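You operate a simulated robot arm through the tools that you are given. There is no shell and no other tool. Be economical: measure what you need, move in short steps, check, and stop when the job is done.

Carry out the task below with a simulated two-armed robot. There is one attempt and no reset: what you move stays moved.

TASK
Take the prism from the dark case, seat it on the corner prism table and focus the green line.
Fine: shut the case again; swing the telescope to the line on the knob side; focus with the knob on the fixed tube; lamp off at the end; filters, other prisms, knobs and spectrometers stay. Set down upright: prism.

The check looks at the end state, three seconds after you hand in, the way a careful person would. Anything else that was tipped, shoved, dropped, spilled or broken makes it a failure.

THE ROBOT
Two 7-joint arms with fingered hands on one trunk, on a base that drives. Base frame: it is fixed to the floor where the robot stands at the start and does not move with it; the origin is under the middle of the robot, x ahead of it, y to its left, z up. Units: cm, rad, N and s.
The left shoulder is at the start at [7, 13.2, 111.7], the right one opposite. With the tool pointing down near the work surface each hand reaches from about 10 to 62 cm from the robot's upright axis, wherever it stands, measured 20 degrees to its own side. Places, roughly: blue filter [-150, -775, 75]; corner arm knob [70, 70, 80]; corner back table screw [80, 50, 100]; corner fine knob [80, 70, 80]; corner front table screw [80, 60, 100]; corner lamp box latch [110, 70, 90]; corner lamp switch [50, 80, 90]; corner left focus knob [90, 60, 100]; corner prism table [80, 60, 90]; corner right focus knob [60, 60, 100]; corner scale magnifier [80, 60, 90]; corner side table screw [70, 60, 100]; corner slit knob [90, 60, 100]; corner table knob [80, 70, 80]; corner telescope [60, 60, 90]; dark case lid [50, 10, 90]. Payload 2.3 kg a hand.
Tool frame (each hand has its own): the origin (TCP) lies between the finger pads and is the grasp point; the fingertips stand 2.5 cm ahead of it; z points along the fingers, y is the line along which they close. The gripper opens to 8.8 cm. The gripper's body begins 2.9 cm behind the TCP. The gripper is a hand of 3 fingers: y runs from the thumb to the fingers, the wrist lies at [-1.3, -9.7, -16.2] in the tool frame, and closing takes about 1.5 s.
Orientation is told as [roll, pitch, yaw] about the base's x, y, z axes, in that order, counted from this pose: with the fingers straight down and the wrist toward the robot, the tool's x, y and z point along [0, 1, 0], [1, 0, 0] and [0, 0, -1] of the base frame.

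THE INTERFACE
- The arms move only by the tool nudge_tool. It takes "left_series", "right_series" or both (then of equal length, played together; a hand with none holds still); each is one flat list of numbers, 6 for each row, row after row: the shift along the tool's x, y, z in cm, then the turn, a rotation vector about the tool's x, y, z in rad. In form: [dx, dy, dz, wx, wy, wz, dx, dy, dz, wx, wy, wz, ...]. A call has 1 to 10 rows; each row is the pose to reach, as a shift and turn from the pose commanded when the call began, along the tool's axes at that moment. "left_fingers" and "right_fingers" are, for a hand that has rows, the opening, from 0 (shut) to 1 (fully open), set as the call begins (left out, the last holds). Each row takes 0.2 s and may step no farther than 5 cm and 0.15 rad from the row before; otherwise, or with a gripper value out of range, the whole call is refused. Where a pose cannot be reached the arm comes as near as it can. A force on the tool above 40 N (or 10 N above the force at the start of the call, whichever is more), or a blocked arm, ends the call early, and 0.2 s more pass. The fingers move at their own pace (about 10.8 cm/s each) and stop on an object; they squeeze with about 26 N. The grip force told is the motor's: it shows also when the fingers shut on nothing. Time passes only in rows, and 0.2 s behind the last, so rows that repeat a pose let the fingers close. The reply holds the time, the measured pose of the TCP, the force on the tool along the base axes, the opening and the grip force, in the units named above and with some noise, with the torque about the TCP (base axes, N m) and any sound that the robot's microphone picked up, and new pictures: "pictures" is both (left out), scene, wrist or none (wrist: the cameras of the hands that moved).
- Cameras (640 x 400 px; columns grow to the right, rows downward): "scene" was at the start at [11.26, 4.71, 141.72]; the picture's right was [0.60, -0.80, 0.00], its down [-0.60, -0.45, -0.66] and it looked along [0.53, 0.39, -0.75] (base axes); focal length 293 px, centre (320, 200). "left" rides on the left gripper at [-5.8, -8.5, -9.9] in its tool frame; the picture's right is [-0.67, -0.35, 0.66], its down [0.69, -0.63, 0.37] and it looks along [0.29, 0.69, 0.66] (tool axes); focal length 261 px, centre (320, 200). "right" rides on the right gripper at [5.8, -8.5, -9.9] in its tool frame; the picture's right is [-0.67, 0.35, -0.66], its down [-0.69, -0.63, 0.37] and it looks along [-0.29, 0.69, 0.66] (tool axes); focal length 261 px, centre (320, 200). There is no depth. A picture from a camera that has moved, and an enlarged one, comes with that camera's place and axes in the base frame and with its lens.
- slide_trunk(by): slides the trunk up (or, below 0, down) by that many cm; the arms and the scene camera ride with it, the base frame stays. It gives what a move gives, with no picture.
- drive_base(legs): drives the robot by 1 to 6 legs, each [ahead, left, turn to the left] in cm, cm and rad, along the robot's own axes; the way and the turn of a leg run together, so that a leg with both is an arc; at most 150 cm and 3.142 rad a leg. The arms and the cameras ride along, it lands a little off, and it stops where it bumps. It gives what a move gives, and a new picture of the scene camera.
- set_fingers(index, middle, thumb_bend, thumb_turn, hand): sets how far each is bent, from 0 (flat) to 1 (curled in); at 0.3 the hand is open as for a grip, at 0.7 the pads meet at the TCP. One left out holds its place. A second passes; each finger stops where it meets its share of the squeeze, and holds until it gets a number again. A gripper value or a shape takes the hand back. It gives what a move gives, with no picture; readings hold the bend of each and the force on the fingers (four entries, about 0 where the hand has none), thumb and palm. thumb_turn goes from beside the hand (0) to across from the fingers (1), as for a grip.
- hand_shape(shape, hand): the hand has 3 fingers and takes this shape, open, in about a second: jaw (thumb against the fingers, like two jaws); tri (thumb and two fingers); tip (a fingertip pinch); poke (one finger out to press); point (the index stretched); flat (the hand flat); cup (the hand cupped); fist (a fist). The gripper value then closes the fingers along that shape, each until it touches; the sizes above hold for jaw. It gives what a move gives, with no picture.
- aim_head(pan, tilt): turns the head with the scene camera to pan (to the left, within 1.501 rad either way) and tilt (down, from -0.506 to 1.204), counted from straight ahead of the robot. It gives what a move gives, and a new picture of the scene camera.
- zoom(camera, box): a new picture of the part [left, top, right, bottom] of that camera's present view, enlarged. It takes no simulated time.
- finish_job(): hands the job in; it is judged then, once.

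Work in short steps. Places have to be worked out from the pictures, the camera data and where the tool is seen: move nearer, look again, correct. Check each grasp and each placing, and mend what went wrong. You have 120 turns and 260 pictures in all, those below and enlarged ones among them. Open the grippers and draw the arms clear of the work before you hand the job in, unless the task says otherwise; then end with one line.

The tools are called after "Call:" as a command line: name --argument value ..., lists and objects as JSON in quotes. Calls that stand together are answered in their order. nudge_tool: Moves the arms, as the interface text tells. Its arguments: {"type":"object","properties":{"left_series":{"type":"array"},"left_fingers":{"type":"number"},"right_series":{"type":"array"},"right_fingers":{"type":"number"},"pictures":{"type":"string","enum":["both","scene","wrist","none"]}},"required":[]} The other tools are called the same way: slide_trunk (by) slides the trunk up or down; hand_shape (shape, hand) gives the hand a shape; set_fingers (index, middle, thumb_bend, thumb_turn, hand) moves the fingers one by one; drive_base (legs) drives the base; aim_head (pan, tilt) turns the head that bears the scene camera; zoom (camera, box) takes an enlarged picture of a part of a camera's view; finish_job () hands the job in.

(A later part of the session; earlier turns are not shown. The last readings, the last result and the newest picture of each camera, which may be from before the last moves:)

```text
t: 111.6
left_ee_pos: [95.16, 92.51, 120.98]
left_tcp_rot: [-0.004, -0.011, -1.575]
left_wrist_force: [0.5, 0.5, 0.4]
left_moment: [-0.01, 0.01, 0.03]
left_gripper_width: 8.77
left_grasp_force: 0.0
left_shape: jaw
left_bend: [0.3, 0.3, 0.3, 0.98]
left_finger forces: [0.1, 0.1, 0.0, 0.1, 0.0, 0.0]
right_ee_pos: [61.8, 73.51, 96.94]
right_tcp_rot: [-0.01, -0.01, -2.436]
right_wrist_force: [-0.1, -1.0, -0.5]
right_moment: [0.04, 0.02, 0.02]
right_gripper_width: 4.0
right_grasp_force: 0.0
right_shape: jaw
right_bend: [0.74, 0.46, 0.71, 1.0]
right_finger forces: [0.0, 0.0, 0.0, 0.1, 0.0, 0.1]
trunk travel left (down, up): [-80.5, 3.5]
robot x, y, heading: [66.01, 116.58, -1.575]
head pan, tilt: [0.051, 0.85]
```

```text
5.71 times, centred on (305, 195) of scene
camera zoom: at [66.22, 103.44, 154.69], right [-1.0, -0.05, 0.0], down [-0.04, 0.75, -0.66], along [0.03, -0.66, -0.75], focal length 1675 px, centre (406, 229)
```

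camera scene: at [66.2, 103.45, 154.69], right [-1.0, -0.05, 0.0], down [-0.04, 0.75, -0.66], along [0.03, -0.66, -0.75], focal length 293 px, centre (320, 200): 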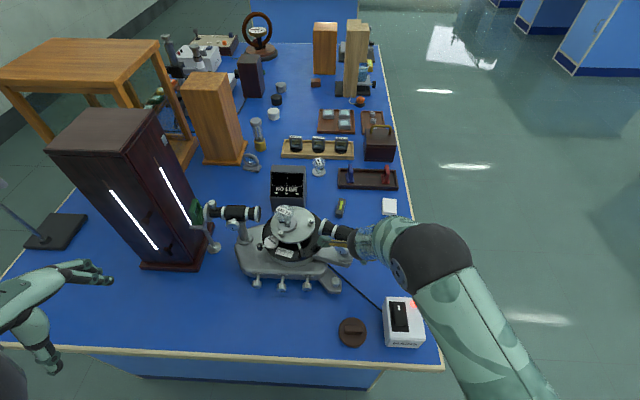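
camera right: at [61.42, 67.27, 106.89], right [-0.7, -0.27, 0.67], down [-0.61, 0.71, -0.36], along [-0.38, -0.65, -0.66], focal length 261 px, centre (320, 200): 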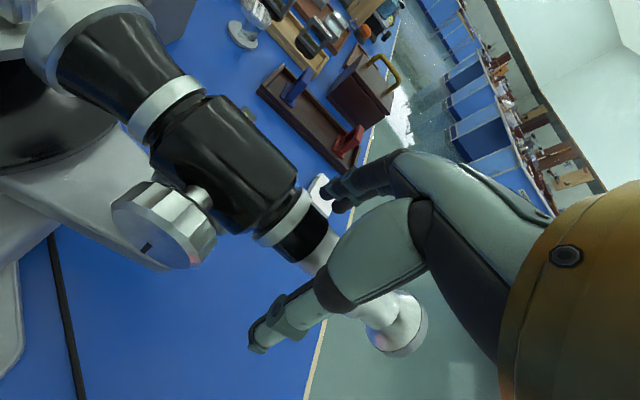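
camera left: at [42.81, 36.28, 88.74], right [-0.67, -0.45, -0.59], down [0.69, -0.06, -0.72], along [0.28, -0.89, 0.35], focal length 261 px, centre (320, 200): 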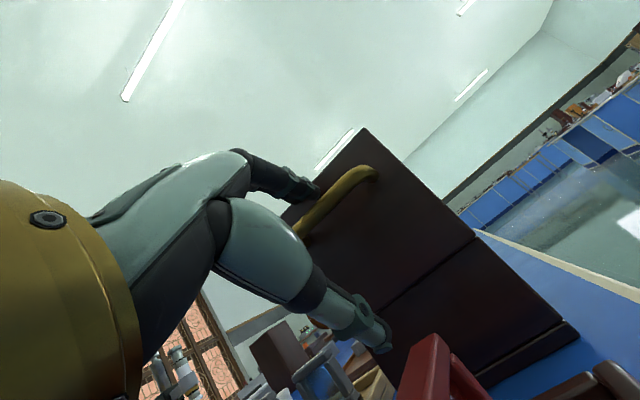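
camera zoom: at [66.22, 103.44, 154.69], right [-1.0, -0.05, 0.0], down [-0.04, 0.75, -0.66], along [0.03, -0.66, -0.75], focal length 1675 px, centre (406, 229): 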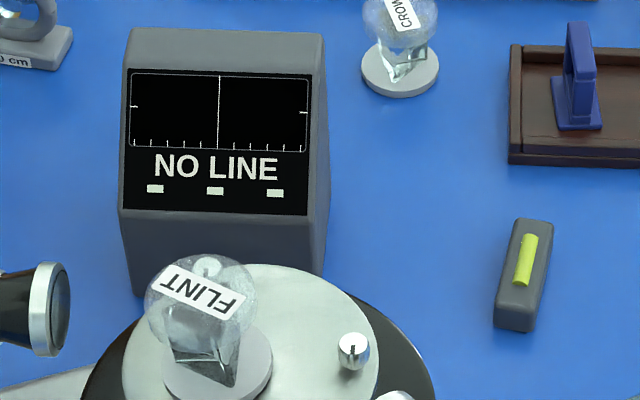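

The prism's apex looks to be near 236°, so the expected green deviation is about 50°. I keep stepping.

Call:
nudge_tool --right_series '[0.06, -0.8, 0, 0, 0, 0.037, 0.06, -0.8, 0, 0, 0, 0.037]' --pictures "none"

Call:
zoom --camera "scene" --box '[265, 160, 345, 230]'

Call:
nudge_tool --right_series '[0.06, -0.8, 0, 0, 0, 0.037, 0.06, -0.8, 0, 0, 0, 0.037]' --pictures "none"

Call:
zoom --camera "scene" --box '[250, 150, 410, 280]'

```text
t: 112.2
left_ee_pos: [95.03, 92.47, 120.98]
left_tcp_rot: [-0.005, -0.01, -1.575]
left_wrist_force: [0.2, -0.4, 0.9]
left_moment: [0.03, 0.02, -0.01]
left_gripper_width: 8.76
left_grasp_force: 0.0
left_shape: jaw
left_bend: [0.3, 0.3, 0.3, 0.98]
left_finger forces: [0.0, 0.0, 0.0, 0.1, 0.0, 0.0]
right_ee_pos: [62.53, 73.91, 97.09]
right_tcp_rot: [-0.01, -0.011, -2.473]
right_wrist_force: [-0.3, -0.1, -1.0]
right_moment: [0.01, 0.0, 0.01]
right_gripper_width: 4.0
right_grasp_force: 0.1
right_shape: jaw
right_bend: [0.74, 0.46, 0.71, 1.0]
right_finger forces: [0.2, 0.1, 0.0, 0.0, 0.0, 0.0]
trunk travel left (down, up): [-80.5, 3.5]
robot x, y, heading: [65.9, 116.18, -1.574]
head pan, tilt: [0.051, 0.85]
```

```text
5.71 times, centred on (305, 195) of scene
camera zoom: at [66.2, 103.43, 154.69], right [-1.0, -0.05, 0.0], down [-0.04, 0.75, -0.66], along [0.03, -0.66, -0.75], focal length 1675 px, centre (406, 229)
```

zoom: 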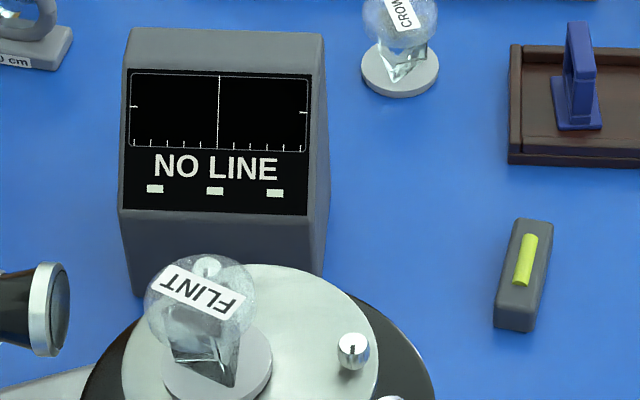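

```text
t: 112.8
left_ee_pos: [95.0, 92.51, 120.92]
left_tcp_rot: [-0.006, -0.01, -1.575]
left_wrist_force: [0.3, -0.2, 0.1]
left_moment: [-0.02, 0.01, 0.02]
left_gripper_width: 8.77
left_grasp_force: 0.2
left_shape: jaw
left_bend: [0.3, 0.3, 0.3, 0.98]
left_finger forces: [0.1, 0.0, 0.1, 0.0, 0.1, 0.0]
right_ee_pos: [63.27, 74.33, 96.89]
right_tcp_rot: [-0.009, -0.011, -2.512]
right_wrist_force: [0.9, 0.3, -0.4]
right_moment: [0.0, 0.02, 0.01]
right_gripper_width: 3.98
right_grasp_force: 0.2
right_shape: jaw
right_bend: [0.74, 0.46, 0.71, 1.0]
right_finger forces: [0.2, 0.1, 0.0, 0.0, 0.0, 0.0]
trunk travel left (down, up): [-80.5, 3.5]
robot x, y, heading: [66.04, 116.66, -1.577]
head pan, tilt: [0.051, 0.85]
```

```text
3.08 times, centred on (330, 215) of scene
camera zoom: at [66.2, 103.43, 154.69], right [-1.0, -0.05, 0.0], down [-0.04, 0.75, -0.66], along [0.03, -0.66, -0.75], focal length 902 px, centre (289, 154)
```

zoom: 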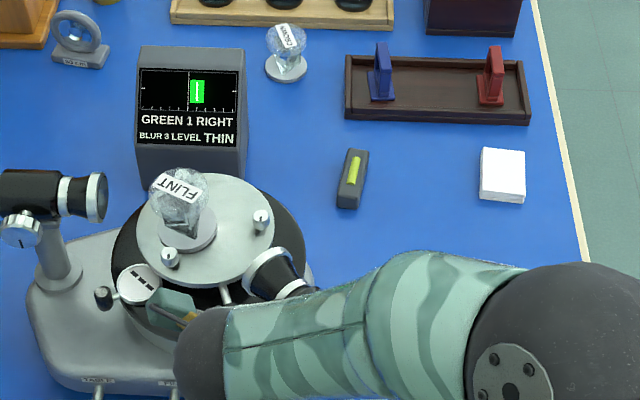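

The green line appears. I zoom on the display.

Call:
zoom --camera "scene" --box '[275, 160, 320, 195]'

```text
11.43 times, centred on (298, 178) of scene
camera zoom: at [66.2, 103.43, 154.69], right [-1.0, -0.05, 0.0], down [-0.04, 0.75, -0.66], along [0.03, -0.66, -0.75], focal length 3350 px, centre (577, 457)
```

zoom: 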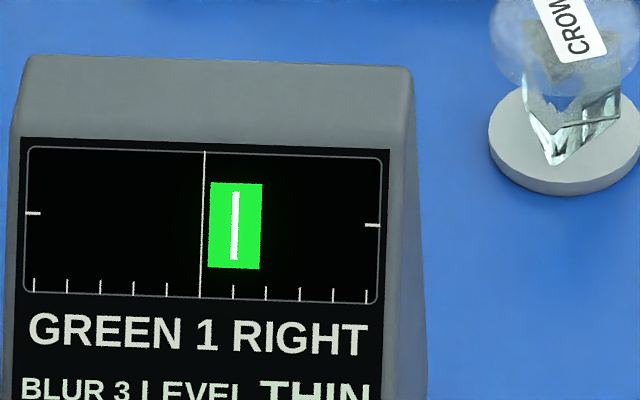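

The display reads GREEN 1 RIGHT, BLUR 3, with level and slit fine. I nudge 0.1 cm further to learn the direction.

Call:
nudge_tool --right_series '[0.0, -0.1, 0, 0, 0, 0.005, 0.0, -0.1, 0, 0, 0, 0.005]' --pictures "none"

Call:
zoom --camera "scene" --box '[270, 158, 325, 200]'

```text
t: 113.4
left_ee_pos: [95.07, 92.46, 121.07]
left_tcp_rot: [-0.005, -0.008, -1.574]
left_wrist_force: [-1.3, 0.6, 0.2]
left_moment: [0.01, -0.02, -0.02]
left_gripper_width: 8.77
left_grasp_force: 0.0
left_shape: jaw
left_bend: [0.3, 0.3, 0.3, 0.98]
left_finger forces: [0.0, 0.1, 0.1, 0.1, 0.0, 0.0]
right_ee_pos: [63.26, 74.36, 97.04]
right_tcp_rot: [-0.008, -0.012, -2.516]
right_wrist_force: [0.5, 0.0, -0.3]
right_moment: [0.01, -0.03, 0.02]
right_gripper_width: 3.99
right_grasp_force: 0.1
right_shape: jaw
right_bend: [0.74, 0.46, 0.71, 1.0]
right_finger forces: [0.3, 0.0, 0.0, 0.1, 0.0, 0.0]
trunk travel left (down, up): [-80.5, 3.5]
robot x, y, heading: [65.5, 115.9, -1.579]
head pan, tilt: [0.051, 0.85]
```

```text
9.52 times, centred on (298, 179) of scene
camera zoom: at [66.17, 103.41, 154.69], right [-1.0, -0.05, 0.0], down [-0.04, 0.75, -0.66], along [0.03, -0.66, -0.75], focal length 2792 px, centre (534, 400)
```

zoom: 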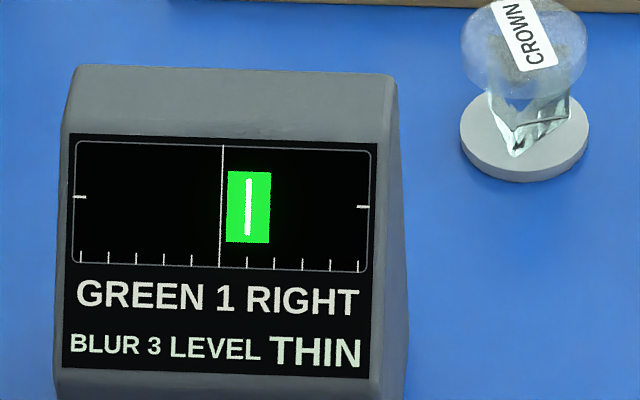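

No visible change. I nudge 0.25 cm more.

Call:
nudge_tool --right_series '[0.0, -0.12, 0, 0, 0, 0.006, 0.0, -0.25, 0, 0, 0, 0.012, 0.0, -0.25, 0, 0, 0, 0.012]' --pictures "none"

Call:
zoom --camera "scene" --box '[270, 158, 325, 200]'

```text
t: 114.2
left_ee_pos: [95.18, 92.55, 121.05]
left_tcp_rot: [-0.006, -0.011, -1.575]
left_wrist_force: [-0.3, -0.1, 0.4]
left_moment: [-0.02, 0.01, -0.02]
left_gripper_width: 8.76
left_grasp_force: 0.1
left_shape: jaw
left_bend: [0.3, 0.3, 0.3, 0.98]
left_finger forces: [0.0, 0.0, 0.0, 0.1, 0.1, 0.0]
right_ee_pos: [63.48, 74.56, 96.98]
right_tcp_rot: [-0.009, -0.011, -2.527]
right_wrist_force: [0.2, -0.8, -0.2]
right_moment: [0.0, 0.0, -0.01]
right_gripper_width: 4.0
right_grasp_force: 0.1
right_shape: jaw
right_bend: [0.74, 0.46, 0.71, 1.0]
right_finger forces: [0.2, 0.0, 0.0, 0.0, 0.1, 0.0]
trunk travel left (down, up): [-80.5, 3.5]
robot x, y, heading: [65.91, 116.56, -1.576]
head pan, tilt: [0.051, 0.85]
```

```text
9.52 times, centred on (298, 179) of scene
camera zoom: at [66.17, 103.42, 154.69], right [-1.0, -0.05, 0.0], down [-0.04, 0.75, -0.66], along [0.03, -0.66, -0.75], focal length 2792 px, centre (534, 400)
```

zoom: 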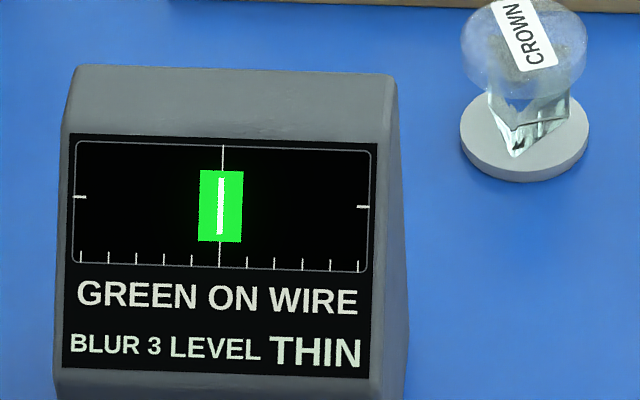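

GREEN ON WIRE. I open the jaw and rise straight up, without touching the tube.

Call:
nudge_tool --right_series '[0, 0, 0, 0, 0, 0, 0, 0, 0, 0, 0, 0, 0, 0, 0, 0, 0, 0, 0, 0, 0, 0, 0, 0]' --right_fingers 0.85 --pictures "none"

Call:
nudge_tool --right_series '[0, 0, -3, 0, 0, 0, 0, 0, -7, 0, 0, 0, 0, 0, -11, 0, 0, 0, 0, -1, -15, 0, 0, 0, 0, -4, -18, 0, 0, 0]' --pictures "scene"

Call:
zoom --camera "scene" --box '[190, 150, 390, 310]'

```text
t: 115.2
left_ee_pos: [95.03, 92.48, 121.0]
left_tcp_rot: [-0.006, -0.011, -1.575]
left_wrist_force: [0.4, 0.8, -0.2]
left_moment: [0.0, 0.0, -0.01]
left_gripper_width: 8.77
left_grasp_force: 0.0
left_shape: jaw
left_bend: [0.3, 0.3, 0.3, 0.98]
left_finger forces: [0.0, 0.0, 0.1, 0.0, 0.1, 0.0]
right_ee_pos: [63.42, 74.53, 96.85]
right_tcp_rot: [-0.008, -0.012, -2.526]
right_wrist_force: [0.3, 1.1, 0.3]
right_moment: [0.0, -0.01, 0.01]
right_gripper_width: 7.44
right_grasp_force: 0.1
right_shape: jaw
right_bend: [0.27, 0.33, 0.43, 0.99]
right_finger forces: [0.0, 0.1, 0.0, 0.1, 0.0, 0.1]
trunk travel left (down, up): [-80.5, 3.5]
robot x, y, heading: [65.86, 116.23, -1.574]
head pan, tilt: [0.051, 0.85]
```

```text
t: 116.4
left_ee_pos: [95.1, 92.62, 121.07]
left_tcp_rot: [-0.006, -0.011, -1.573]
left_wrist_force: [-0.4, -0.1, -0.2]
left_moment: [0.05, -0.01, 0.02]
left_gripper_width: 8.77
left_grasp_force: 0.1
left_shape: jaw
left_bend: [0.3, 0.3, 0.3, 0.98]
left_finger forces: [0.0, 0.0, 0.0, 0.0, 0.0, 0.1]
right_ee_pos: [66.36, 77.19, 113.61]
right_tcp_rot: [-0.044, 0.024, -2.554]
right_wrist_force: [0.3, -0.6, 0.2]
right_moment: [0.0, 0.01, -0.02]
right_gripper_width: 7.44
right_grasp_force: 0.1
right_shape: jaw
right_bend: [0.27, 0.33, 0.43, 0.99]
right_finger forces: [0.0, 0.0, 0.1, 0.0, 0.0, 0.1]
trunk travel left (down, up): [-80.5, 3.5]
robot x, y, heading: [65.8, 116.55, -1.574]
head pan, tilt: [0.051, 0.85]
camera scene: at [66.3, 103.5, 154.69], right [-1.0, -0.05, 0.0], down [-0.04, 0.75, -0.66], along [0.03, -0.66, -0.75], focal length 293 px, centre (320, 200)
```

scene: 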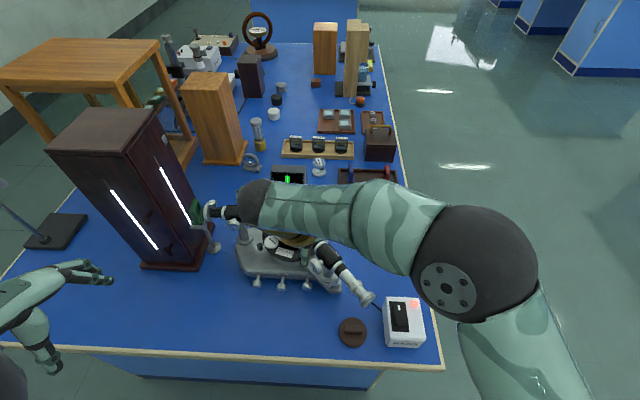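

```text
2.50 times, centred on (290, 230) of scene
camera zoom: at [66.3, 103.5, 154.69], right [-1.0, -0.05, 0.0], down [-0.04, 0.75, -0.66], along [0.03, -0.66, -0.75], focal length 733 px, centre (395, 125)
```

zoom: 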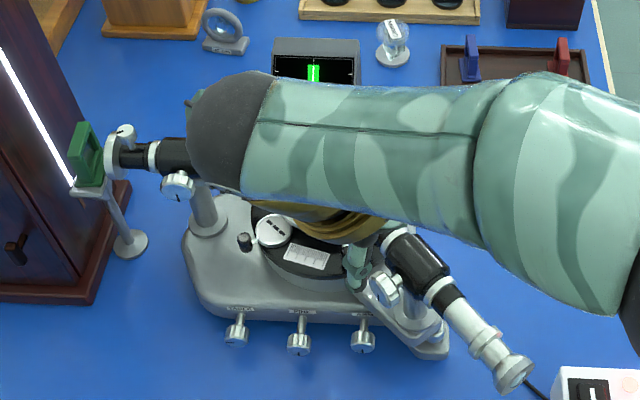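

The telescope stayed put. I unwind the right hand's yaw and draw it back toward the robot.

Call:
nudge_tool --right_series '[0, 0, -1, 0, 0, -0.14, 0, 0, -2, 0, 0, -0.28, 0, 0, -3, 0, 0, -0.42, 0, 0, -3, 0, 0, -0.56, 0, 0, -3, 0, 0, -0.7, 0, 0, -3, 0, 0, -0.84, 0, 0, -3, 0, 0, -0.97]' --pictures "none"

Call:
nudge_tool --right_series '[-1, -3.5, -1, 0, 0, 0, -2, -7, -2, 0, 0, 0, -3.5, -10.5, -3, 0, 0, 0, -5, -13, -3, 0, 0, 0]' --pictures "scene"

Call:
zoom --camera "scene" --box '[180, 150, 400, 320]'

```text
t: 118.0
left_ee_pos: [95.1, 92.43, 121.09]
left_tcp_rot: [-0.005, -0.009, -1.574]
left_wrist_force: [-0.6, 0.8, -0.1]
left_moment: [-0.02, 0.04, 0.0]
left_gripper_width: 8.79
left_grasp_force: 0.0
left_shape: jaw
left_bend: [0.3, 0.3, 0.3, 0.98]
left_finger forces: [0.0, 0.1, 0.0, 0.0, 0.0, 0.0]
right_ee_pos: [67.08, 76.87, 117.89]
right_tcp_rot: [-0.016, 0.0, -1.555]
right_wrist_force: [0.6, 1.2, -0.1]
right_moment: [0.02, 0.02, 0.02]
right_gripper_width: 7.47
right_grasp_force: 0.0
right_shape: jaw
right_bend: [0.27, 0.33, 0.43, 0.99]
right_finger forces: [0.0, 0.0, 0.1, 0.0, 0.1, 0.0]
trunk travel left (down, up): [-80.5, 3.5]
robot x, y, heading: [65.68, 116.5, -1.573]
head pan, tilt: [0.051, 0.85]
```

```text
t: 119.0
left_ee_pos: [95.03, 92.54, 121.01]
left_tcp_rot: [-0.006, -0.01, -1.575]
left_wrist_force: [0.7, 0.2, -0.2]
left_moment: [0.01, 0.0, 0.0]
left_gripper_width: 8.75
left_grasp_force: 0.1
left_shape: jaw
left_bend: [0.3, 0.3, 0.3, 0.98]
left_finger forces: [0.1, 0.0, 0.0, 0.0, 0.0, 0.0]
right_ee_pos: [61.84, 90.03, 121.04]
right_tcp_rot: [-0.015, -0.002, -1.559]
right_wrist_force: [0.8, -0.6, 0.3]
right_moment: [-0.02, -0.01, -0.03]
right_gripper_width: 7.47
right_grasp_force: 0.0
right_shape: jaw
right_bend: [0.27, 0.33, 0.43, 0.99]
right_finger forces: [0.1, 0.1, 0.1, 0.1, 0.0, 0.0]
trunk travel left (down, up): [-80.5, 3.5]
robot x, y, heading: [65.77, 116.27, -1.572]
head pan, tilt: [0.051, 0.85]
camera scene: at [66.08, 103.56, 154.7], right [-1.0, -0.05, 0.0], down [-0.04, 0.75, -0.66], along [0.03, -0.66, -0.75], focal length 293 px, centre (320, 200)
```

scene: 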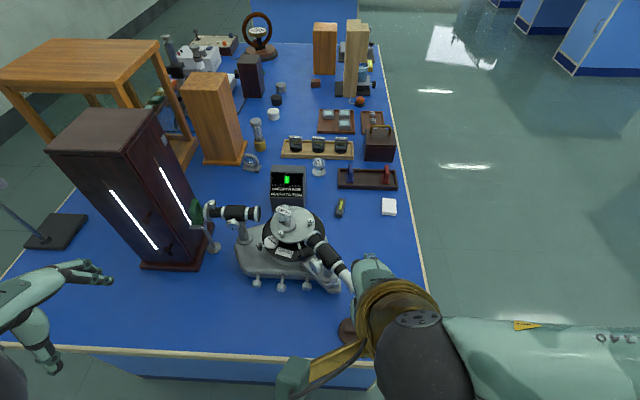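

```text
2.35 times, centred on (290, 235) of scene
camera zoom: at [66.08, 103.56, 154.7], right [-1.0, -0.05, 0.0], down [-0.04, 0.75, -0.66], along [0.03, -0.66, -0.75], focal length 690 px, centre (391, 118)
```

zoom: 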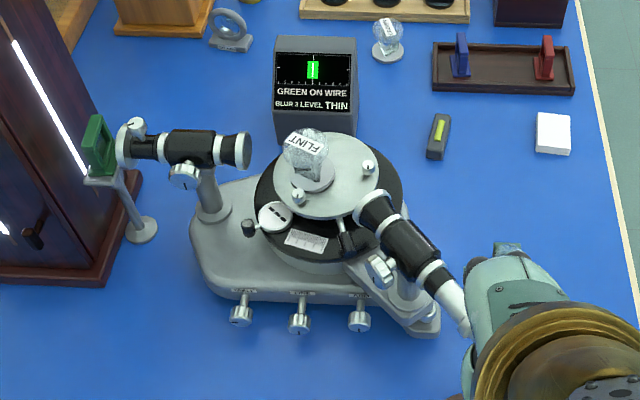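

Still ON WIRE with the hand withdrawn. The collimator's focus knob is at about (89.7, 61.5, 96.5), facing +y. I bring the left hand up with its fingers pointing horizontally toward −y.

Call:
nudge_tool --left_series '[-0.5, 1.6, 1.5, -0.15, 0, 0, -1, 3.2, 3, -0.3, 0, 0, -1.6, 4.8, 4.5, -0.45, 0, 0, -2.1, 6.4, 6, -0.6, 0, 0, -2.6, 8, 7.5, -0.75, 0, 0, -3.2, 9.6, 9, -0.9, 0, 0, -3.7, 11.2, 10.5, -1.05, 0, 0, -4.2, 12.8, 12, -1.2, 0, 0, -4.8, 14.4, 13.5, -1.35, 0, 0, -5.3, 16, 15, -1.5, 0, 0]' --pictures "both"

```text
t: 121.2
left_ee_pos: [89.65, 76.55, 106.21]
left_tcp_rot: [-0.103, -1.513, -1.471]
left_wrist_force: [-0.4, -0.2, -0.4]
left_moment: [0.0, 0.01, -0.02]
left_gripper_width: 8.78
left_grasp_force: 0.1
left_shape: jaw
left_bend: [0.3, 0.3, 0.3, 0.98]
left_finger forces: [0.0, 0.0, 0.0, 0.1, 0.0, 0.0]
left hand out of reach, approached as far as the arm can: row 1, 2, 3, 4, 5, 6
right_ee_pos: [61.95, 89.83, 120.96]
right_tcp_rot: [-0.014, -0.001, -1.559]
right_wrist_force: [0.3, -0.2, 0.8]
right_moment: [-0.01, 0.01, 0.0]
right_gripper_width: 7.49
right_grasp_force: 0.2
right_shape: jaw
right_bend: [0.27, 0.33, 0.43, 0.99]
right_finger forces: [0.0, 0.0, 0.1, 0.0, 0.0, 0.0]
trunk travel left (down, up): [-80.5, 3.5]
robot x, y, heading: [65.95, 116.18, -1.581]
head pan, tilt: [0.051, 0.85]
camera scene: at [66.2, 103.43, 154.69], right [-1.0, -0.05, 0.0], down [-0.04, 0.75, -0.66], along [0.03, -0.66, -0.75], focal length 293 px, centre (320, 200)
camera left: at [83.77, 86.91, 98.35], right [-0.67, -0.63, -0.38], down [0.68, -0.33, -0.65], along [0.29, -0.7, 0.65], focal length 261 px, centre (320, 200)
```

scene: 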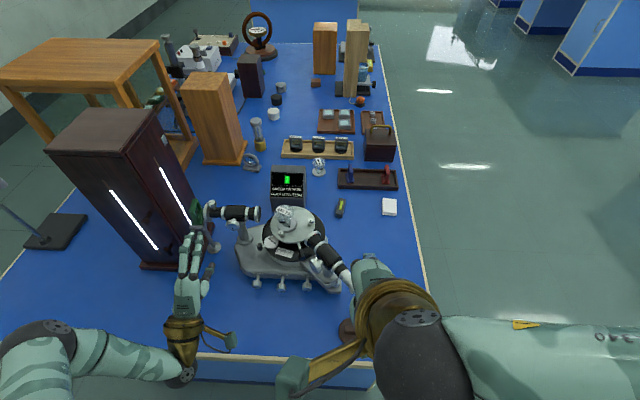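
left: 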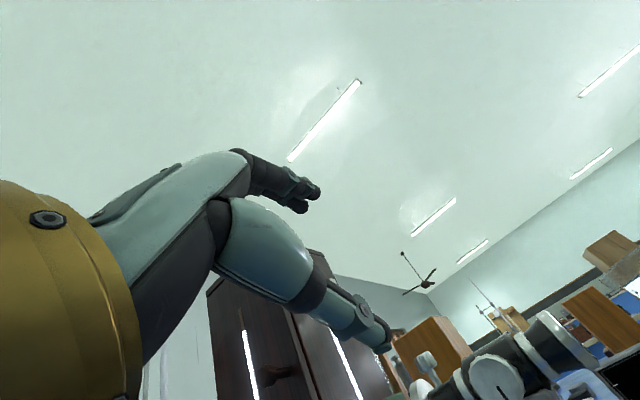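

The hand is posed. I zoom the wrist view on the knob to refine its position.

Call:
zoom --camera "left" --box '[400, 280, 640, 400]'

Call:
zoom --camera "scene" --box '[160, 190, 270, 300]'

```text
2.67 times, centred on (520, 340) of left
camera zoom: at [83.77, 86.91, 98.35], right [-0.67, -0.63, -0.38], down [0.68, -0.33, -0.65], along [0.29, -0.7, 0.65], focal length 695 px, centre (-213, -173)
```

zoom: 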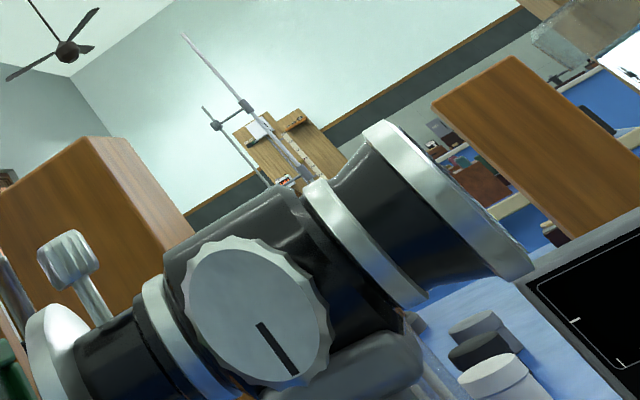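

```text
3.64 times, centred on (215, 245) of scene
camera zoom: at [66.2, 103.43, 154.69], right [-1.0, -0.05, 0.0], down [-0.04, 0.75, -0.66], along [0.03, -0.66, -0.75], focal length 1066 px, centre (702, 36)
```

zoom: 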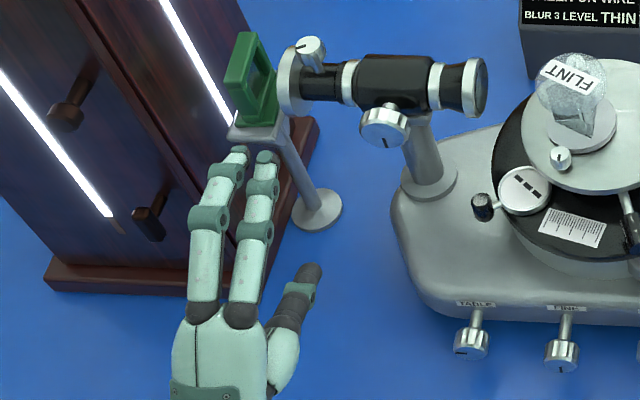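

The knob face is at about (89.2, 62.7, 97.3), Ø≈3.5 cm. I align in front of it first, with a 6 cm opening.

Call:
nudge_tool --left_series '[-0.2, -3.5, 2.5, -0.02, 0, 0, -0.3, -6.5, 5.5, -0.04, 0, 0, -0.45, -8.3, 9, -0.06, 0, 0, -0.45, -8.3, 9, -0.06, 0, 0]' --left_fingers 0.7 --pictures "wrist"

Call:
zoom --camera "scene" --box '[160, 190, 270, 300]'

```text
t: 122.2
left_ee_pos: [89.35, 68.46, 97.96]
left_tcp_rot: [-1.237, -1.562, -0.337]
left_wrist_force: [-0.7, 1.3, 0.2]
left_moment: [-0.01, -0.02, -0.02]
left_gripper_width: 6.17
left_grasp_force: 0.1
left_shape: jaw
left_bend: [0.27, 0.37, 0.58, 0.99]
left_finger forces: [0.0, 0.0, 0.0, 0.0, 0.0, 0.1]
left hand out of reach, approached as far as the arm can: row 3, 4
right_ee_pos: [61.99, 89.84, 121.04]
right_tcp_rot: [-0.015, 0.001, -1.557]
right_wrist_force: [0.6, -1.2, -0.2]
right_moment: [-0.01, -0.03, 0.01]
right_gripper_width: 7.48
right_grasp_force: 0.1
right_shape: jaw
right_bend: [0.27, 0.33, 0.43, 0.99]
right_finger forces: [0.0, 0.1, 0.1, 0.0, 0.0, 0.0]
trunk travel left (down, up): [-80.5, 3.5]
robot x, y, heading: [65.75, 116.55, -1.573]
head pan, tilt: [0.051, 0.85]
camera left: at [83.28, 78.48, 89.62], right [-0.68, -0.65, -0.34], down [0.68, -0.37, -0.64], along [0.29, -0.66, 0.69], focal length 261 px, centre (320, 200)
```

left: 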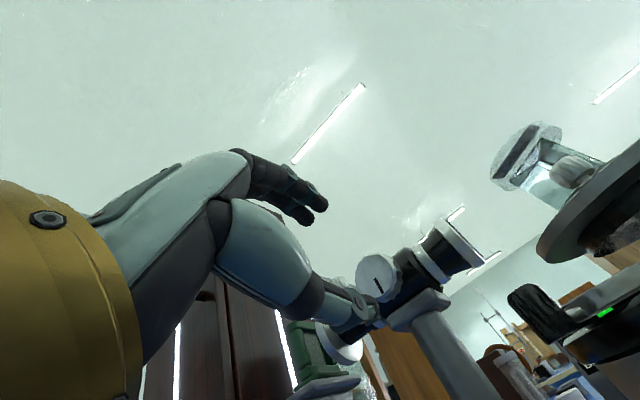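

```text
3.64 times, centred on (215, 245) of scene
camera zoom: at [66.25, 103.45, 154.69], right [-1.0, -0.05, 0.0], down [-0.04, 0.75, -0.66], along [0.03, -0.66, -0.75], focal length 1066 px, centre (702, 36)
```

zoom: 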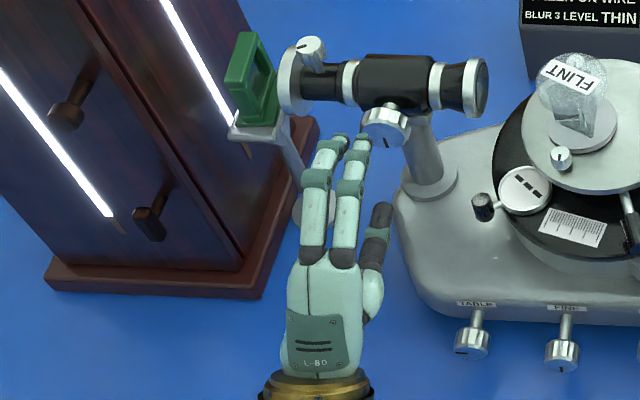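

Aligned with the knob. I advance so that the fingers straddle it.

Call:
nudge_tool --left_series '[-0.1, -0.4, 1.8, 0, 0, 0, -0.15, -0.6, 3.6, 0, 0, 0, -0.15, -0.6, 5.1, 0, 0, 0]' --pictures "wrist"

Call:
zoom --camera "scene" --box '[160, 190, 270, 300]'

```text
t: 123.0
left_ee_pos: [89.37, 67.9, 98.39]
left_tcp_rot: [-1.299, -1.565, -0.276]
left_wrist_force: [-0.4, 0.1, -0.1]
left_moment: [-0.02, 0.02, -0.01]
left_gripper_width: 6.18
left_grasp_force: 0.1
left_shape: jaw
left_bend: [0.27, 0.37, 0.58, 0.99]
left_finger forces: [0.0, 0.1, 0.0, 0.1, 0.1, 0.0]
left hand out of reach, approached as far as the arm can: row 1, 2, 3
right_ee_pos: [61.99, 89.8, 121.04]
right_tcp_rot: [-0.014, 0.001, -1.559]
right_wrist_force: [-0.5, 0.2, 0.0]
right_moment: [-0.02, 0.02, -0.01]
right_gripper_width: 7.46
right_grasp_force: 0.1
right_shape: jaw
right_bend: [0.27, 0.33, 0.43, 0.99]
right_finger forces: [0.0, 0.1, 0.0, 0.0, 0.0, 0.0]
trunk travel left (down, up): [-80.5, 3.5]
robot x, y, heading: [65.85, 115.98, -1.57]
head pan, tilt: [0.051, 0.85]
camera left: at [83.41, 77.95, 89.95], right [-0.67, -0.65, -0.35], down [0.68, -0.37, -0.63], along [0.29, -0.66, 0.69], focal length 261 px, centre (320, 200)
```

left: 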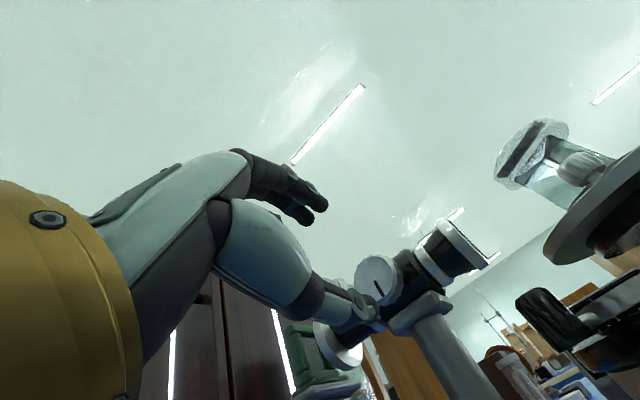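

```text
3.64 times, centred on (215, 245) of scene
camera zoom: at [66.19, 103.41, 154.69], right [-1.0, -0.05, 0.0], down [-0.04, 0.75, -0.66], along [0.03, -0.66, -0.75], focal length 1066 px, centre (702, 36)
```

zoom: 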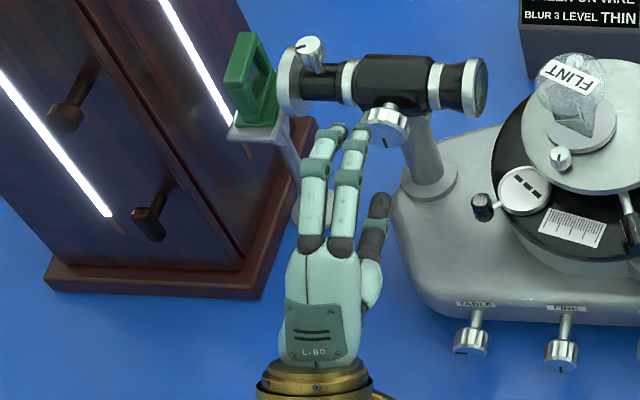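

The wrist can't push further at this trunk height. I back off, lower the trunk about 20 cm so the forearm is more level, then re-approach.

Call:
nudge_tool --left_series '[0, 1, -4, 0, 0, 0, 0, 4, -8, 0, 0, 0, 0, 8, -11, 0, 0, 0, 0, 12, -14, 0, 0, 0, 0, 16, -16, 0, 0, 0]' --right_series '[0, -1, -1, 0, 0, 0, 0, -2, -2, 0, 0, 0, -1, -3, -3, 0, 0, 0, -2, -4, -3, 0, 0, 0, -2, -4, -3, 0, 0, 0]' --pictures "none"

Call:
slide_trunk --by -18

Call:
aim_head --pan 0.1 --tilt 0.75

```text
t: 124.2
left_ee_pos: [94.26, 74.49, 95.81]
left_tcp_rot: [-1.547, -1.563, -0.03]
left_wrist_force: [-0.6, -0.6, -0.1]
left_moment: [0.0, 0.02, 0.04]
left_gripper_width: 6.17
left_grasp_force: 0.0
left_shape: jaw
left_bend: [0.27, 0.37, 0.58, 0.99]
left_finger forces: [0.0, 0.0, 0.0, 0.1, 0.0, 0.0]
left hand out of reach, approached as far as the arm can: row 1, 2, 3, 4, 5
right_ee_pos: [60.0, 93.84, 124.02]
right_tcp_rot: [-0.016, 0.001, -1.557]
right_wrist_force: [0.0, 0.4, 0.7]
right_moment: [0.01, 0.03, 0.0]
right_gripper_width: 7.45
right_grasp_force: 0.0
right_shape: jaw
right_bend: [0.27, 0.33, 0.43, 0.99]
right_finger forces: [0.1, 0.0, 0.0, 0.0, 0.0, 0.0]
trunk travel left (down, up): [-80.5, 3.5]
robot x, y, heading: [66.37, 116.16, -1.572]
head pan, tilt: [0.051, 0.85]
```

```text
t: 125.0
left_ee_pos: [94.15, 74.71, 91.1]
left_tcp_rot: [-2.406, -1.542, 0.82]
left_wrist_force: [-3.2, 10.4, 20.2]
left_moment: [3.31, 1.65, -0.31]
left_gripper_width: 6.16
left_grasp_force: 0.0
left_shape: jaw
left_bend: [0.27, 0.37, 0.58, 0.99]
left_finger forces: [0.0, 0.0, 0.0, 0.0, 0.0, 0.0]
right_ee_pos: [59.68, 94.27, 118.44]
right_tcp_rot: [-0.013, -0.001, -1.556]
right_wrist_force: [0.5, 0.6, -0.1]
right_moment: [0.02, 0.03, 0.02]
right_gripper_width: 7.47
right_grasp_force: 0.1
right_shape: jaw
right_bend: [0.27, 0.33, 0.43, 0.99]
right_finger forces: [0.1, 0.0, 0.0, 0.0, 0.0, 0.0]
trunk travel left (down, up): [-75.0, 9.0]
robot x, y, heading: [66.01, 115.75, -1.569]
head pan, tilt: [0.051, 0.85]
stopped: the force on the tool passed its limit at 104 N (the readings are from after the stop); the commanded pose is now the measured one
```

```text
t: 125.7
left_ee_pos: [94.21, 74.7, 91.06]
left_tcp_rot: [-2.363, -1.544, 0.78]
left_wrist_force: [-1.5, 2.3, 5.4]
left_moment: [0.97, 0.65, 0.09]
left_gripper_width: 6.17
left_grasp_force: 0.1
left_shape: jaw
left_bend: [0.27, 0.37, 0.58, 0.99]
left_finger forces: [0.0, 0.0, 0.0, 0.1, 0.0, 0.1]
right_ee_pos: [59.78, 94.17, 118.49]
right_tcp_rot: [-0.014, -0.001, -1.558]
right_wrist_force: [-1.0, -0.2, 0.1]
right_moment: [-0.02, -0.03, 0.01]
right_gripper_width: 7.44
right_grasp_force: 0.0
right_shape: jaw
right_bend: [0.27, 0.33, 0.43, 0.99]
right_finger forces: [0.0, 0.0, 0.0, 0.1, 0.0, 0.1]
trunk travel left (down, up): [-75.0, 9.0]
robot x, y, heading: [66.02, 116.39, -1.567]
head pan, tilt: [0.099, 0.75]
camera scene: at [66.39, 103.34, 150.05], right [-1.0, -0.1, 0.0], down [-0.07, 0.68, -0.73], along [0.07, -0.73, -0.68], focal length 293 px, centre (320, 200)
```

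scene: 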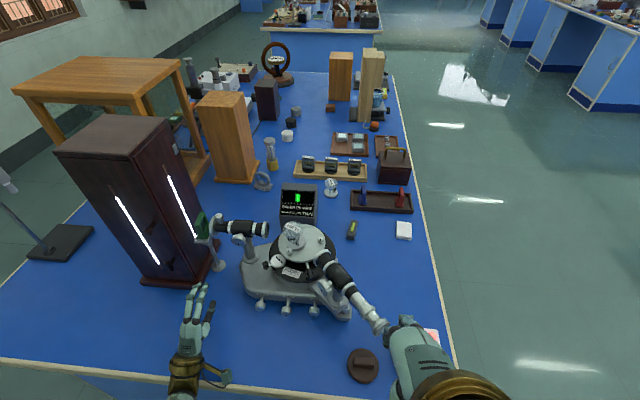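

The left wrist had touched the table top during the slide because the hand had not retracted as commanded; nothing else moved. I now raise the hand and tilt it back up.

Call:
nudge_tool --left_series '[0, 2, 0, 0, 0, 0, 0, 4, 0, 0.1, 0, 0, 0, 6, -1, 0.2, 0, 0, 0, 8, -2, 0.32, 0, 0, 0, 10, -3, 0.44, 0, 0, 0, 12, -4, 0.56, 0, 0, 0, 14, -5, 0.68, 0, 0, 0, 15, -6, 0.8, 0, 0]' --pictures "none"

Call:
zoom --camera "scene" --box '[160, 160, 420, 340]'

```text
t: 127.2
left_ee_pos: [103.85, 69.57, 87.38]
left_tcp_rot: [-0.018, -1.001, -1.597]
left_wrist_force: [-18.2, 16.0, -1.1]
left_moment: [-0.74, -0.82, -0.19]
left_gripper_width: 6.14
left_grasp_force: 0.1
left_shape: jaw
left_bend: [0.28, 0.38, 0.58, 0.99]
left_finger forces: [0.1, 24.7, 0.1, 0.0, 0.0, 0.2]
left hand out of reach, approached as far as the arm can: row 1, 2, 3, 4, 5, 6, 7
right_ee_pos: [59.02, 94.19, 118.56]
right_tcp_rot: [-0.007, -0.002, -1.561]
right_wrist_force: [0.8, -0.5, 0.3]
right_moment: [0.0, -0.02, 0.01]
right_gripper_width: 7.46
right_grasp_force: 0.1
right_shape: jaw
right_bend: [0.27, 0.33, 0.43, 0.99]
right_finger forces: [0.1, 0.0, 0.0, 0.0, 0.0, 0.0]
trunk travel left (down, up): [-75.0, 9.0]
robot x, y, heading: [65.51, 116.18, -1.572]
head pan, tilt: [0.099, 0.75]
stopped in row 7 (left hand): the force on the tool passed its limit at 50 N (the readings are from after the stop); the commanded pose is now the measured one
```

```text
2.22 times, centred on (290, 250) of scene
camera zoom: at [65.39, 103.53, 150.07], right [-1.0, -0.09, -0.01], down [-0.06, 0.68, -0.73], along [0.07, -0.73, -0.68], focal length 652 px, centre (387, 89)
```

zoom: 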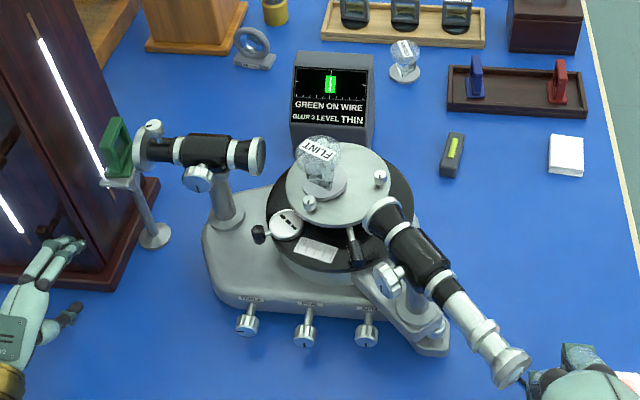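

The hand slid aside and touched the lamp housing. I back it straight away in small steps and check.

Call:
nudge_tool --left_series '[-0.5, 0, -1.5, 0, 0, 0, -1, 0, -3, 0, 0, 0]' --pictures "both"

```text
t: 127.8
left_ee_pos: [104.2, 70.02, 87.0]
left_tcp_rot: [-0.013, -0.999, -1.599]
left_wrist_force: [-24.9, -6.6, 2.0]
left_moment: [0.25, -1.19, -0.52]
left_gripper_width: 6.33
left_grasp_force: 0.0
left_shape: jaw
left_bend: [0.27, 0.35, 0.58, 0.99]
left_finger forces: [0.0, 26.5, 0.1, 0.0, 0.0, 0.0]
left hand out of reach, approached as far as the arm can: row 1, 2
right_ee_pos: [58.9, 93.73, 118.37]
right_tcp_rot: [-0.005, 0.001, -1.562]
right_wrist_force: [0.5, -0.2, -0.4]
right_moment: [-0.05, -0.01, -0.01]
right_gripper_width: 7.46
right_grasp_force: 0.0
right_shape: jaw
right_bend: [0.27, 0.33, 0.43, 0.99]
right_finger forces: [0.0, 0.0, 0.0, 0.0, 0.1, 0.0]
trunk travel left (down, up): [-75.0, 9.0]
robot x, y, heading: [66.13, 116.38, -1.578]
head pan, tilt: [0.099, 0.75]
camera scene: at [65.2, 102.9, 150.02], right [-1.0, -0.09, -0.01], down [-0.06, 0.68, -0.73], along [0.07, -0.73, -0.68], focal length 293 px, centre (320, 200)
camera left: at [98.79, 83.12, 85.33], right [-0.69, -0.34, -0.64], down [0.68, 0.01, -0.73], along [0.25, -0.94, 0.23], focal length 261 px, centre (320, 200)
```

scene: 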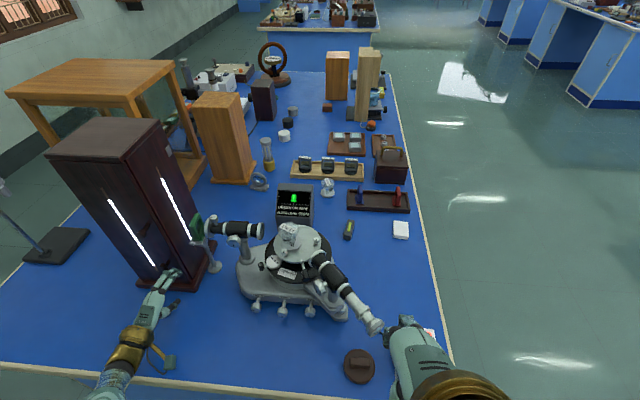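
left: 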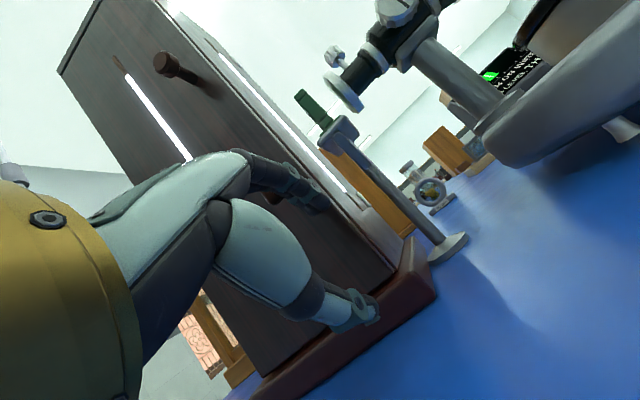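

The arm is at a joint limit there. The safest move is to drive the base back (and slightly to −x), carrying the hand straight off the housing.

Call:
drive_base --legs '[[-3, -2, 0], [-22, 0, 0]]'

Call:
zoom --camera "left" --box '[0, 0, 640, 400]'

```text
t: 129.9
left_ee_pos: [103.29, 94.78, 86.53]
left_tcp_rot: [-0.034, -0.998, -1.577]
left_wrist_force: [0.1, -0.2, 0.0]
left_moment: [-0.02, 0.01, 0.01]
left_gripper_width: 6.16
left_grasp_force: 0.1
left_shape: jaw
left_bend: [0.27, 0.37, 0.58, 0.99]
left_finger forces: [0.0, 0.1, 0.1, 0.0, 0.0, 0.0]
right_ee_pos: [57.85, 118.15, 118.42]
right_tcp_rot: [-0.018, 0.005, -1.56]
right_wrist_force: [-0.8, -0.1, -1.4]
right_moment: [-0.01, 0.01, 0.01]
right_gripper_width: 7.44
right_grasp_force: 0.1
right_shape: jaw
right_bend: [0.27, 0.33, 0.43, 0.99]
right_finger forces: [0.1, 0.0, 0.0, 0.0, 0.0, 0.0]
trunk travel left (down, up): [-75.0, 9.0]
robot x, y, heading: [63.78, 141.18, -1.572]
head pan, tilt: [0.099, 0.75]
camera scene: at [64.65, 127.35, 149.99], right [-1.0, -0.1, 0.0], down [-0.07, 0.68, -0.73], along [0.07, -0.73, -0.68], focal length 293 px, centre (320, 200)
```

scene: 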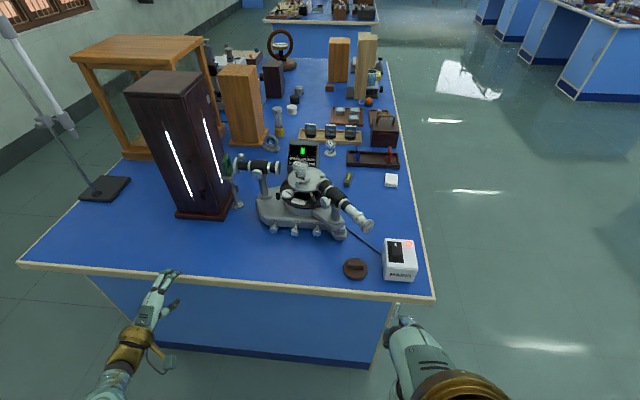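

```text
1.00 times, centred on (320, 200) of left (not enlarged: the box is as wide or as high as the picture)
camera zoom: at [97.79, 107.85, 84.97], right [-0.69, -0.34, -0.64], down [0.67, 0.01, -0.74], along [0.26, -0.94, 0.22], focal length 261 px, centre (320, 200)
```

zoom: 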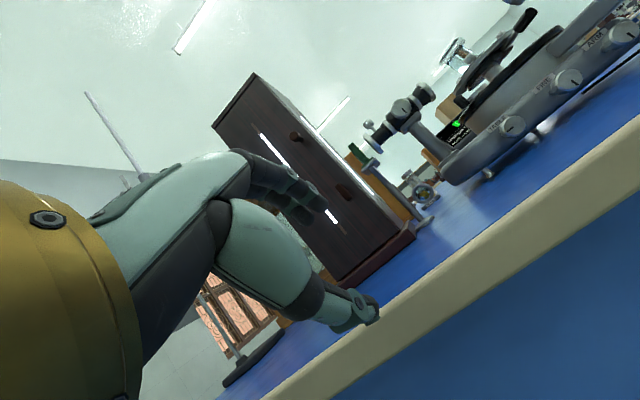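

Free of contact. I check that the lamp housing and spectrometer are unchanged.

Call:
zoom --camera "scene" --box '[120, 60, 320, 240]'

Call:
zoom --camera "scene" --box '[220, 130, 400, 260]'

```text
2.22 times, centred on (220, 150) of scene
camera zoom: at [64.65, 127.35, 149.99], right [-1.0, -0.1, 0.0], down [-0.07, 0.68, -0.73], along [0.07, -0.73, -0.68], focal length 652 px, centre (542, 311)
```

zoom: 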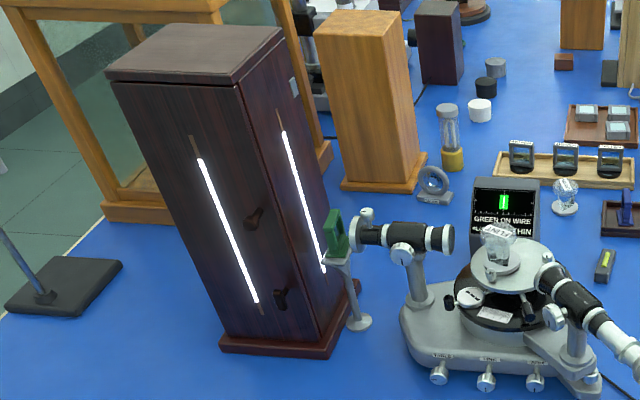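

```text
3.08 times, centred on (310, 195) of scene
camera zoom: at [64.65, 127.35, 149.99], right [-1.0, -0.1, 0.0], down [-0.07, 0.68, -0.73], along [0.07, -0.73, -0.68], focal length 902 px, centre (351, 215)
```

zoom: 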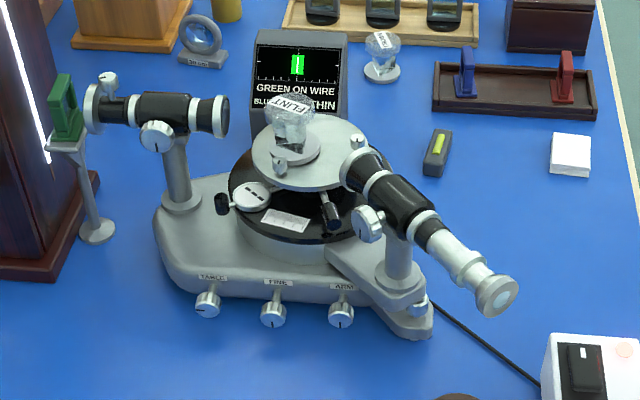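

Call:
zoom --camera "scene" --box '[180, 110, 240, 220]'

Call:
zoom --camera "left" --box '[210, 70, 420, 280]'

```text
3.64 times, centred on (210, 165) of scene
camera zoom: at [64.65, 127.35, 149.99], right [-1.0, -0.1, 0.0], down [-0.07, 0.68, -0.73], along [0.07, -0.73, -0.68], focal length 1066 px, centre (720, 327)
```

zoom: 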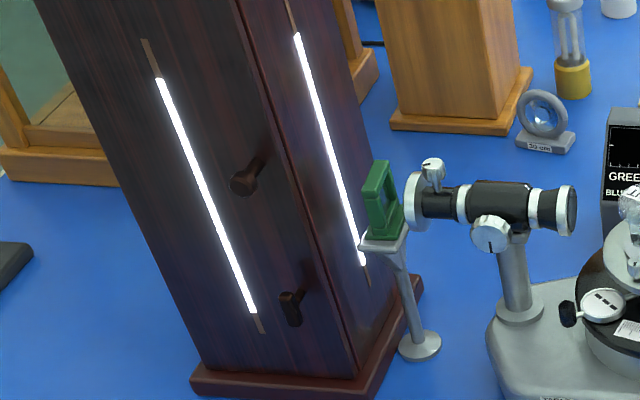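

```text
1.90 times, centred on (315, 175) of left
camera zoom: at [97.79, 107.85, 84.97], right [-0.69, -0.34, -0.64], down [0.67, 0.01, -0.74], along [0.26, -0.94, 0.22], focal length 496 px, centre (330, 248)
```

zoom: 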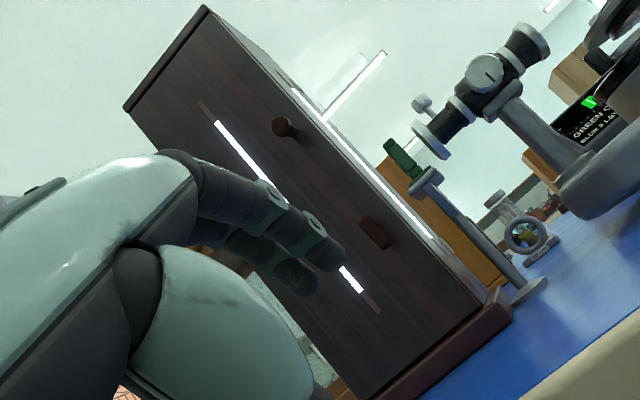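

Everything is intact and the display still reads GREEN ON WIRE. With free space around, I bring the left hand back up to neutral.

Call:
nudge_tool --left_series '[0, 2, -2, 0, 0, 0, 0, 4, -4, 0.1, 0, 0, 0, 7, -6, 0.25, 0, 0, 0, 10, -8, 0.4, 0, 0, 0, 13, -10, 0.55, 0, 0, 0, 16, -11, 0.7, 0, 0, 0, 18, -12, 0.85, 0, 0, 0, 18, -12, 1.0, 0, 0]' --pictures "scene"

```text
t: 131.7
left_ee_pos: [108.02, 89.95, 109.61]
left_tcp_rot: [-0.019, -0.017, -1.603]
left_wrist_force: [0.4, -0.6, -0.2]
left_moment: [-0.03, 0.02, 0.0]
left_gripper_width: 6.17
left_grasp_force: 0.1
left_shape: jaw
left_bend: [0.27, 0.37, 0.58, 0.99]
left_finger forces: [0.1, 0.0, 0.1, 0.0, 0.0, 0.0]
left hand out of reach, approached as far as the arm can: row 1, 2, 3, 4, 5, 6, 7, 8
right_ee_pos: [57.88, 118.37, 118.54]
right_tcp_rot: [-0.015, 0.001, -1.558]
right_wrist_force: [-0.1, 0.1, 0.5]
right_moment: [-0.01, 0.02, 0.0]
right_gripper_width: 7.47
right_grasp_force: 0.0
right_shape: jaw
right_bend: [0.27, 0.33, 0.43, 0.99]
right_finger forces: [0.0, 0.0, 0.0, 0.1, 0.0, 0.0]
trunk travel left (down, up): [-75.0, 9.0]
robot x, y, heading: [63.93, 140.35, -1.574]
head pan, tilt: [0.099, 0.75]
camera scene: at [64.53, 127.64, 150.02], right [-1.0, -0.1, 0.0], down [-0.07, 0.68, -0.73], along [0.07, -0.73, -0.68], focal length 293 px, centre (320, 200)
```

scene: 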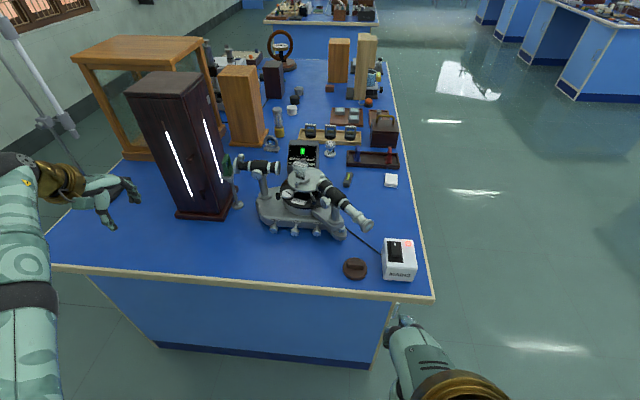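

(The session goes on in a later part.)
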